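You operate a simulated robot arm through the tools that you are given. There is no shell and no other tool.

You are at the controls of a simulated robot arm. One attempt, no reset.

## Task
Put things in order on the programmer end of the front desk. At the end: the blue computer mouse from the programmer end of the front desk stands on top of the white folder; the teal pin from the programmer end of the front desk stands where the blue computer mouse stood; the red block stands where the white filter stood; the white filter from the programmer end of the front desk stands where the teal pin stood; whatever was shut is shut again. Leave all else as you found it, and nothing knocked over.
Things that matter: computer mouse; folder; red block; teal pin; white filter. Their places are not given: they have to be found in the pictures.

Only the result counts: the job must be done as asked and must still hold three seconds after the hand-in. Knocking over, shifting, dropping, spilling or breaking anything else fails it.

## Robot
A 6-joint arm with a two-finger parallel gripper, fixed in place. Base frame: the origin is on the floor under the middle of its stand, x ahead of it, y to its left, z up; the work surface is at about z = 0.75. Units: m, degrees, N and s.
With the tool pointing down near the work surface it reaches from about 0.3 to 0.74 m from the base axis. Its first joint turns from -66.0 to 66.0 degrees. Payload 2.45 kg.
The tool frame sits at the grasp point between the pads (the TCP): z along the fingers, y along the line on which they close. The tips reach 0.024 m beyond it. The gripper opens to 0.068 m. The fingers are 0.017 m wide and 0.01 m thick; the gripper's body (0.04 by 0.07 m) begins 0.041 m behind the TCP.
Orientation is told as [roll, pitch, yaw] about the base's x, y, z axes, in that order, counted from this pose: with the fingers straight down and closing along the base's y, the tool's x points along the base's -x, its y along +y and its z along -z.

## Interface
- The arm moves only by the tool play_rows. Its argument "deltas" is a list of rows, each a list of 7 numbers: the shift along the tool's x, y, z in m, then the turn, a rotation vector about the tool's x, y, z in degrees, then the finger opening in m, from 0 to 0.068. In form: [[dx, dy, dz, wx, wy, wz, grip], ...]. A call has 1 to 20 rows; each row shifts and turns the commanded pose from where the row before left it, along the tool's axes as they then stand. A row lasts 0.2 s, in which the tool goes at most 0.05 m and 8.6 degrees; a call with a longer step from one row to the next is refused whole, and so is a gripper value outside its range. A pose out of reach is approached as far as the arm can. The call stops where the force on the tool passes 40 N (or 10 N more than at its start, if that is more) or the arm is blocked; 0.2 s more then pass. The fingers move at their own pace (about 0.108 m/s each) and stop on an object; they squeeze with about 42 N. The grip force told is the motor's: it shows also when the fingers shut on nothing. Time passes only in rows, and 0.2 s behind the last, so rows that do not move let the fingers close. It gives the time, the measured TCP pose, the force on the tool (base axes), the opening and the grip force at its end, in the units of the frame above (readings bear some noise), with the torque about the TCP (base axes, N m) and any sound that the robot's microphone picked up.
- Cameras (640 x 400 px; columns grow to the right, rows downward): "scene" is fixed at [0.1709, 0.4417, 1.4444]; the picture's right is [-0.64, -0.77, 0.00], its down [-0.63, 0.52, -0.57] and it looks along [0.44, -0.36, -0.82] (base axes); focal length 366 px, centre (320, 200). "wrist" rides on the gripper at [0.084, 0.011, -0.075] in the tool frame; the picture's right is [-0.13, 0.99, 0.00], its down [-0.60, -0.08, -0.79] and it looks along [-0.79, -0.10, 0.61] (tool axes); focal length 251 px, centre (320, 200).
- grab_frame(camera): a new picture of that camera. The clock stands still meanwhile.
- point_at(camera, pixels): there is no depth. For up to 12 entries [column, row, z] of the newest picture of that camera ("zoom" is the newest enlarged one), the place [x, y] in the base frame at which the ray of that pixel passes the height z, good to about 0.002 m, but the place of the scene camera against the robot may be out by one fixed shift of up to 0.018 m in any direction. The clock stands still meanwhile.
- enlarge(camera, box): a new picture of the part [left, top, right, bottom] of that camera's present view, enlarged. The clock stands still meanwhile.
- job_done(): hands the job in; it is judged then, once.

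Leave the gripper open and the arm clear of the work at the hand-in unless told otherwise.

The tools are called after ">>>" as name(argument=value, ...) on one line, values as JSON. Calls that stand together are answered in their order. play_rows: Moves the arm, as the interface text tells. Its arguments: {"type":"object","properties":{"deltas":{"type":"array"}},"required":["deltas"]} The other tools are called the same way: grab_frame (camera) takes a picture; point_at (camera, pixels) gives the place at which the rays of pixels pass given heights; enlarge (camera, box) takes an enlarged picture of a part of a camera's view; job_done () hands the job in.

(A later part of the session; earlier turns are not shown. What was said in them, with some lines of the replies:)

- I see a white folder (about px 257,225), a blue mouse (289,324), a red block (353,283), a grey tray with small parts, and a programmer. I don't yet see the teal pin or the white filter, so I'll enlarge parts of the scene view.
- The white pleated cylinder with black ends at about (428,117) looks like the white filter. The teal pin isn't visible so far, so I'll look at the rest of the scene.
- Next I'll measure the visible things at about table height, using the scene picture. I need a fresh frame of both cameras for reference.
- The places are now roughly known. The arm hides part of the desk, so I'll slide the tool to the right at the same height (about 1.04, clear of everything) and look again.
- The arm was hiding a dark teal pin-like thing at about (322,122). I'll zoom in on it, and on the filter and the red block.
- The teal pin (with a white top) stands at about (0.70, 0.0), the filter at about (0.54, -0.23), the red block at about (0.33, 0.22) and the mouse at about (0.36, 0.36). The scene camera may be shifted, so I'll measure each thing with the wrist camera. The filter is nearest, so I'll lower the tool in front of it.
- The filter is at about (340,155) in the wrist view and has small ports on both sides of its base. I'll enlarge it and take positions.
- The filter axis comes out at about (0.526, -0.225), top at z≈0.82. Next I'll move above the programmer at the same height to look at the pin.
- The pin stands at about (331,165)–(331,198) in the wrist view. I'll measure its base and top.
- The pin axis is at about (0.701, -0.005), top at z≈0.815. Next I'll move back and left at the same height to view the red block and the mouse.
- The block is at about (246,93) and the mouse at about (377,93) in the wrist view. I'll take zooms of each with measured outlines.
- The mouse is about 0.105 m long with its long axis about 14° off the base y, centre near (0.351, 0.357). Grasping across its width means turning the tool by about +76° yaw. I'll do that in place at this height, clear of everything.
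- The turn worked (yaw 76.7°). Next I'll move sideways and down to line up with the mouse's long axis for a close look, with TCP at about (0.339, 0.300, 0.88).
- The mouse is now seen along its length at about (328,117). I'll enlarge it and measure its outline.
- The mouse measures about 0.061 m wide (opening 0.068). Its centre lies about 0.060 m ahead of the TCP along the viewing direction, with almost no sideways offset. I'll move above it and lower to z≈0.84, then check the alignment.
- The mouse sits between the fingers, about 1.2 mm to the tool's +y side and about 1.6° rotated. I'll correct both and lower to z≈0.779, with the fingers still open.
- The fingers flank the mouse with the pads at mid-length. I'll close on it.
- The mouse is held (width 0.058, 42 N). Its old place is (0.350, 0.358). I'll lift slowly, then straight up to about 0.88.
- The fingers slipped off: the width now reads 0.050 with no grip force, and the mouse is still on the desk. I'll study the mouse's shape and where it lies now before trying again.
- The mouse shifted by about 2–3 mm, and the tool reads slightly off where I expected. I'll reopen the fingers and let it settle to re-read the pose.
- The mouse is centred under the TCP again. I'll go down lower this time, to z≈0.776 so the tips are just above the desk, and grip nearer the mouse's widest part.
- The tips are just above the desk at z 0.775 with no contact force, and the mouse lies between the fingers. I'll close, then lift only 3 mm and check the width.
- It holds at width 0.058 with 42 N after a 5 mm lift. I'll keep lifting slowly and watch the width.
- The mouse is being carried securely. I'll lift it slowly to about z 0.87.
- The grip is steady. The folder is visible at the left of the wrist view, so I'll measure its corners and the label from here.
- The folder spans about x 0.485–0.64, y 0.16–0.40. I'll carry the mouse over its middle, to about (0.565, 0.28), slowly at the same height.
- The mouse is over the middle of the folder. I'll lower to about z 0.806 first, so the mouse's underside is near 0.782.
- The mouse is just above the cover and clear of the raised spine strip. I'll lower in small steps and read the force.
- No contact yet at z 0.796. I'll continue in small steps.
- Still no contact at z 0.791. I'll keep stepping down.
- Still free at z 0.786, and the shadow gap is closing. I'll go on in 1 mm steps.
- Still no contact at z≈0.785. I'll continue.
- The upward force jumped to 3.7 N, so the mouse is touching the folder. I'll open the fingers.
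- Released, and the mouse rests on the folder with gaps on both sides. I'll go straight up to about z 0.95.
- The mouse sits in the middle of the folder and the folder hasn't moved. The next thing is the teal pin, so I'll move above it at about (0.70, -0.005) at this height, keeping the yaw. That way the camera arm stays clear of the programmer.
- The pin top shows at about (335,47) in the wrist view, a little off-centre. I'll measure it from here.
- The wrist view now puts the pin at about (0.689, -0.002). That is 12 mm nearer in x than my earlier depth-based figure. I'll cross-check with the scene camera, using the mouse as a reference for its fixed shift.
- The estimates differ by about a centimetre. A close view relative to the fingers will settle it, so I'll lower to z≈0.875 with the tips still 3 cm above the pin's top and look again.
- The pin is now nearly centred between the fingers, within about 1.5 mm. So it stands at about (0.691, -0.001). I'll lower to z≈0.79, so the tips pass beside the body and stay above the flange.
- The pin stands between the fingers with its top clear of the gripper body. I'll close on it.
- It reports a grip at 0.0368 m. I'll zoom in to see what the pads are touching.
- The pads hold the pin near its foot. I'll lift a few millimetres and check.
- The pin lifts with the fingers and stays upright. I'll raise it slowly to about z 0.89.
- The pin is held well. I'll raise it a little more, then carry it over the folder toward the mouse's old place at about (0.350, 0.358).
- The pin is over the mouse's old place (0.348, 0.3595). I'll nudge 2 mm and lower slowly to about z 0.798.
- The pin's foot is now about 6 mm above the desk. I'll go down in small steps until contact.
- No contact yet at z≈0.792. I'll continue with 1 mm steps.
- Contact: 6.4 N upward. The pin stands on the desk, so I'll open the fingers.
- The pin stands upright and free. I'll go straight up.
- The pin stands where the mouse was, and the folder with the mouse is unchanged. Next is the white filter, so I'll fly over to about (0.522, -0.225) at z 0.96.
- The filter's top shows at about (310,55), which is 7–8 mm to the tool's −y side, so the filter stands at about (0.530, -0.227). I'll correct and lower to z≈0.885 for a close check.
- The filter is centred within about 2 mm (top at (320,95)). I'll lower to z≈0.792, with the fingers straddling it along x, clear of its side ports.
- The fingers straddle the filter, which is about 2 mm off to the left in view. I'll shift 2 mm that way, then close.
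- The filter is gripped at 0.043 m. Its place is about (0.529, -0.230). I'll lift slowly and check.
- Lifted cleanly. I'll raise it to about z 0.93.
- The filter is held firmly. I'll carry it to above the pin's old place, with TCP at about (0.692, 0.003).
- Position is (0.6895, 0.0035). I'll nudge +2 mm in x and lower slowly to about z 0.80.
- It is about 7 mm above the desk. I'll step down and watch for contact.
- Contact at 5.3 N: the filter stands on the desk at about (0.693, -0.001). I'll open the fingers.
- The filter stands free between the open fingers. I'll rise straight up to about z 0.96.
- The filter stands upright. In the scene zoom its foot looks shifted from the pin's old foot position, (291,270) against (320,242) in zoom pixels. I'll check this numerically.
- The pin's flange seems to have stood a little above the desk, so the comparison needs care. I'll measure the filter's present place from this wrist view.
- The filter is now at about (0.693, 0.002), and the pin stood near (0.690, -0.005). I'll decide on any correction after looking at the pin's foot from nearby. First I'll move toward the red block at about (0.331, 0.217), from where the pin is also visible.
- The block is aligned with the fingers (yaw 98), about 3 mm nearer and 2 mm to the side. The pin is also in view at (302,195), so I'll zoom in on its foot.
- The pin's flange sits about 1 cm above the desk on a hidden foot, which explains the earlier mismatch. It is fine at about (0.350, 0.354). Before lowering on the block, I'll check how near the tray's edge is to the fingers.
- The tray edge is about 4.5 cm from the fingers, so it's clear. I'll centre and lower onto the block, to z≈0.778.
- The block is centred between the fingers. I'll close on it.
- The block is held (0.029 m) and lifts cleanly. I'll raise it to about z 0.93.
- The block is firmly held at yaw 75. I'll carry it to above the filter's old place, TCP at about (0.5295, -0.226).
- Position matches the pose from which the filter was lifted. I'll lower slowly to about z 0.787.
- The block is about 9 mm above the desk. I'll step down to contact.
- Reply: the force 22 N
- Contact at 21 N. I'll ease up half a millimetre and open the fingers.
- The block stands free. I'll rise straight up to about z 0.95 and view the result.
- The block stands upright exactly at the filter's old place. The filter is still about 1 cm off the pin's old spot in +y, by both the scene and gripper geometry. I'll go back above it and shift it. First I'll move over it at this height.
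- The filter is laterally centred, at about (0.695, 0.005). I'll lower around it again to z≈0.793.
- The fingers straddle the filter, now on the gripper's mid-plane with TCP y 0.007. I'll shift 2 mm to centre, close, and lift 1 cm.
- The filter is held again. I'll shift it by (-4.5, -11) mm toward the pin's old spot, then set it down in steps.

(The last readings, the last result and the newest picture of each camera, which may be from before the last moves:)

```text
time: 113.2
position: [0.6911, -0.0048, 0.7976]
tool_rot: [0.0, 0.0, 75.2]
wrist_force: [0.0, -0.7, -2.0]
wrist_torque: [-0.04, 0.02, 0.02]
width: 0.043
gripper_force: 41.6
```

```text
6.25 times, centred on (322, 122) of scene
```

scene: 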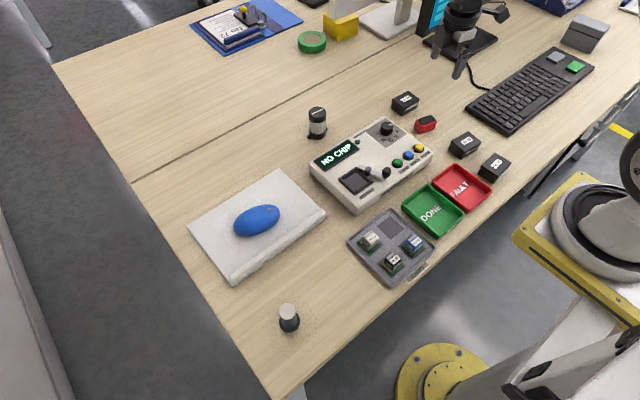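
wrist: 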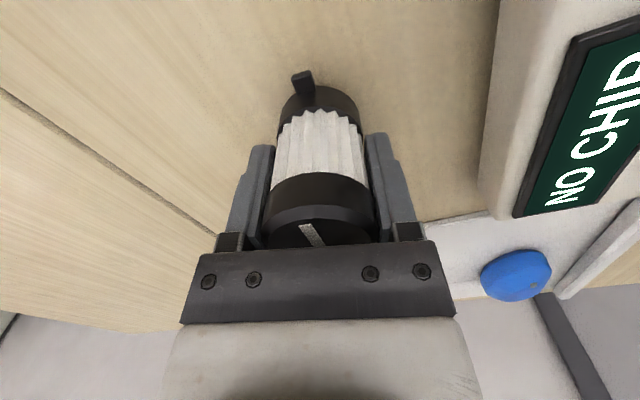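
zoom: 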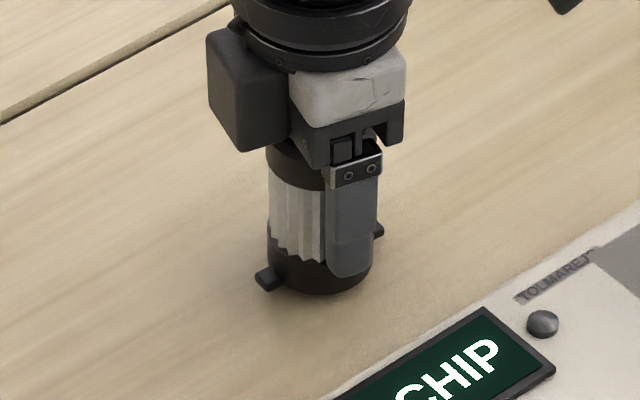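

The filter's axis now lines up with where the pin's axis was in the scene view (x≈320 in the zoom). I'll lower to contact in small steps.

>>> play_rows(deltas=[[0, 0, 0.002, 0, 0, 0, 0.03], [0, 0, 0.0015, 0, 0, 0, 0.03]])

>>> play_rows(deltas=[[0, 0, 0.001, 0, 0, 0, 0.03], [0, 0, 0, 0, 0, 0, 0.03]])

>>> play_rows(deltas=[[0, 0, 0.0008, 0, 0, 0, 0.03], [0, 0, 0, 0, 0, 0, 0.03]])

```text
time: 113.8
position: [0.6899, -0.0063, 0.7937]
tool_rot: [0.0, 0.0, 75.2]
wrist_force: [-0.4, 0.1, -1.3]
wrist_torque: [-0.01, -0.03, 0.01]
width: 0.0432
gripper_force: 41.9
```

```text
time: 114.4
position: [0.6905, -0.0052, 0.793]
tool_rot: [0.0, 0.0, 75.1]
wrist_force: [1.1, 0.3, -0.7]
wrist_torque: [0.01, 0.03, -0.01]
width: 0.0434
gripper_force: 41.9
```

```text
time: 115.0
position: [0.6914, -0.0058, 0.7935]
tool_rot: [-0.1, 0.1, 75.0]
wrist_force: [-5.0, 0.2, 12.7]
wrist_torque: [0.05, 0.27, 0.0]
width: 0.043
gripper_force: 41.9
```

Contact at 12.7 N. I'll ease up slightly and open.

>>> play_rows(deltas=[[0, 0, -0.0005, 0, 0, 0, 0.03], [0, 0, 0, 0, 0, 0, 0.05], [0, 0, 0, 0, 0, 0, 0.06], [0, 0, 0, 0, 0, 0, 0.068], [0, 0, 0, 0, 0, 0, 0.068]])

>>> grab_frame(camera="wrist")

```text
time: 116.2
position: [0.6908, -0.0043, 0.7923]
tool_rot: [0.0, 0.0, 75.1]
wrist_force: [-0.7, -0.2, 0.2]
wrist_torque: [0.01, -0.01, 0.01]
width: 0.0682
gripper_force: 0.1
```

```text
taken
```

wrist: 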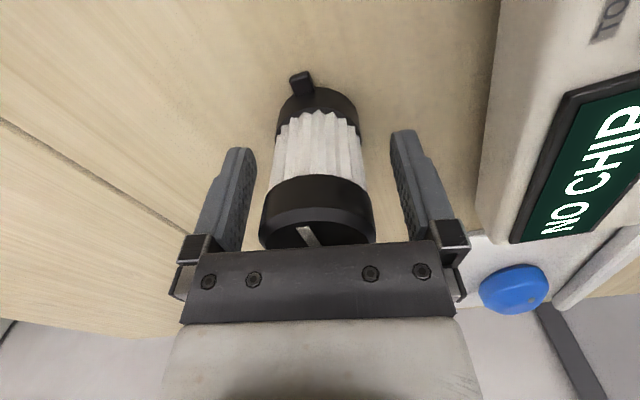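

The filter stands free. I'll rise straight up, then move back to a clear pose over the empty middle for a final inspection.

>>> play_rows(deltas=[[0, 0, -0.01, 0, 0, 0, 0.068], [0, 0, -0.02, 0, 0, 0, 0.068], [0, 0, -0.03, 0, 0, 0, 0.068], [0, 0, -0.04, 0, 0, 0, 0.068], [0, 0, -0.04, 0, 0, 0, 0.068], [0, 0, -0.04, 0, 0, 0, 0.068], [0, 0, -0.04, 0, 0, 0, 0.068], [0, 0, -0.03, 0, 0, 0, 0.068], [0, 0, 0, 0, 0, 0, 0.068]])

>>> play_rows(deltas=[[0.0, 0.035, 0, 0, 0, 0, 0.068], [0.0, 0.035, 0, 0, 0, 0, 0.068], [0.01, 0.035, 0, 0, 0, 0, 0.068], [0.02, 0.03, 0, 0, 0, 0, 0.068], [0.02, 0.03, 0, 0, 0, 0, 0.068], [0.02, 0.03, 0, 0, 0, 0, 0.068], [0.02, 0.03, 0, 0, 0, 0, 0.068], [0.02, 0.03, 0, 0, 0, 0, 0.068], [0.02, 0.03, 0, 0, 0, 0, 0.068], [0.02, 0.03, 0, 0, 0, 0, 0.068], [0, 0, 0, 0, 0, 0, 0.068]])

>>> grab_frame(camera="scene")

>>> enlarge(camera="scene", box=[290, 90, 354, 154])

>>> enlarge(camera="scene", box=[180, 160, 400, 360])

>>> enlarge(camera="scene", box=[300, 80, 520, 220])

```text
time: 118.2
position: [0.6887, -0.0068, 1.0442]
tool_rot: [-0.1, 0.0, 75.1]
wrist_force: [-0.5, -0.1, 0.7]
wrist_torque: [0.02, 0.02, -0.02]
width: 0.0679
gripper_force: 0.1
```

```text
time: 120.6
position: [0.3459, -0.073, 1.046]
tool_rot: [0.0, 0.0, 75.1]
wrist_force: [0.6, 1.0, 0.0]
wrist_torque: [0.0, -0.04, -0.01]
width: 0.0679
gripper_force: 0.0
```

```text
taken
```

scene: 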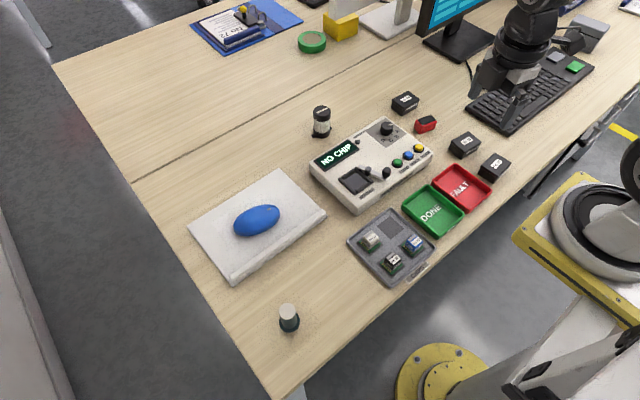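

```text
6.25 times, centred on (322, 122) of scene
```

zoom: 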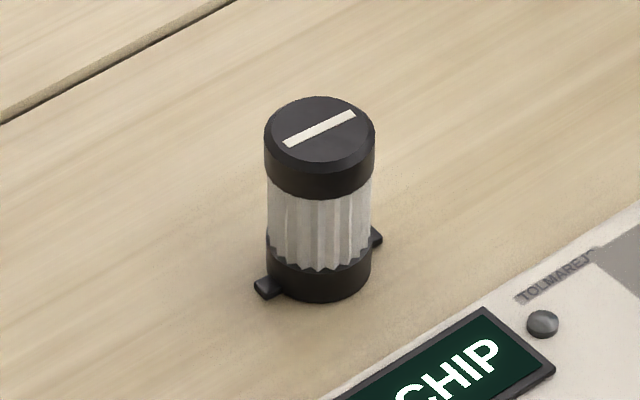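

```text
2.00 times, centred on (290, 260) of scene
```

zoom: 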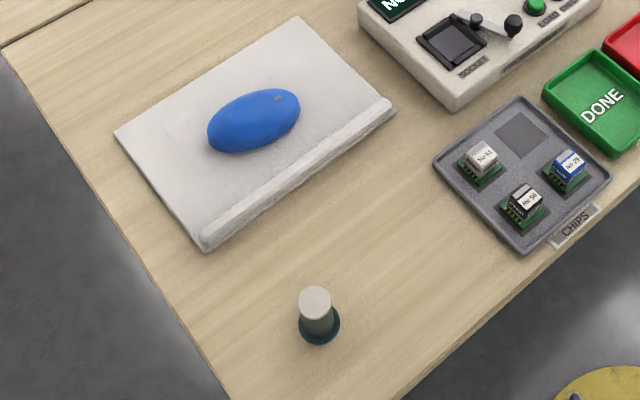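

```text
2.86 times, centred on (410, 150) of scene
```

zoom: 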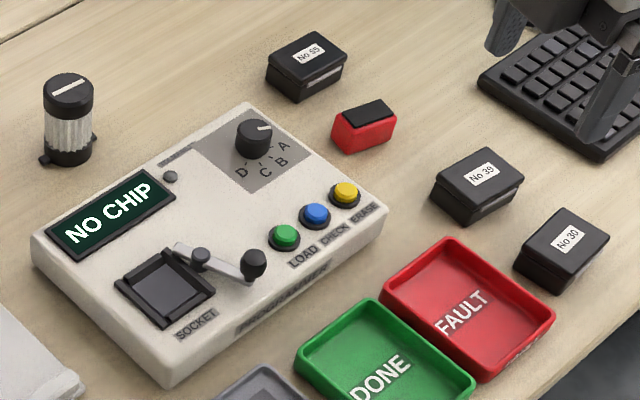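

The final check shows everything in place:
- **Mouse:** rests in the middle of the white folder.
- **Teal pin:** stands upright where the mouse was.
- **White filter:** stands upright where the pin was.
- **Red block:** sits where the filter was.

The folder, trays, boxes and programmer look unchanged, nothing was opened, the gripper is open and the arm is well clear. I'm handing the job in.

>>> job_done()

```text
The job is handed in.
```

The job is handed in, and all four things were in their new places in the last pictures I took:

- **Blue mouse:** it rests in the middle of the white folder. The fingers slipped off it on the first try and nudged it 2–3 mm on the desk. The second grip held.
- **Teal pin:** it stands upright where the mouse was, within about 5 mm.
- **White filter:** it stands upright where the pin was. My first placement was about 1 cm off, so I picked it up again and moved it. It is now within a few millimetres.
- **Red block:** it stands where the filter was, within a couple of millimetres.

I opened nothing, so nothing needed shutting. The folder, trays, boxes and programmer look unchanged, and nothing was knocked over. The gripper is open and the arm is clear of the work.
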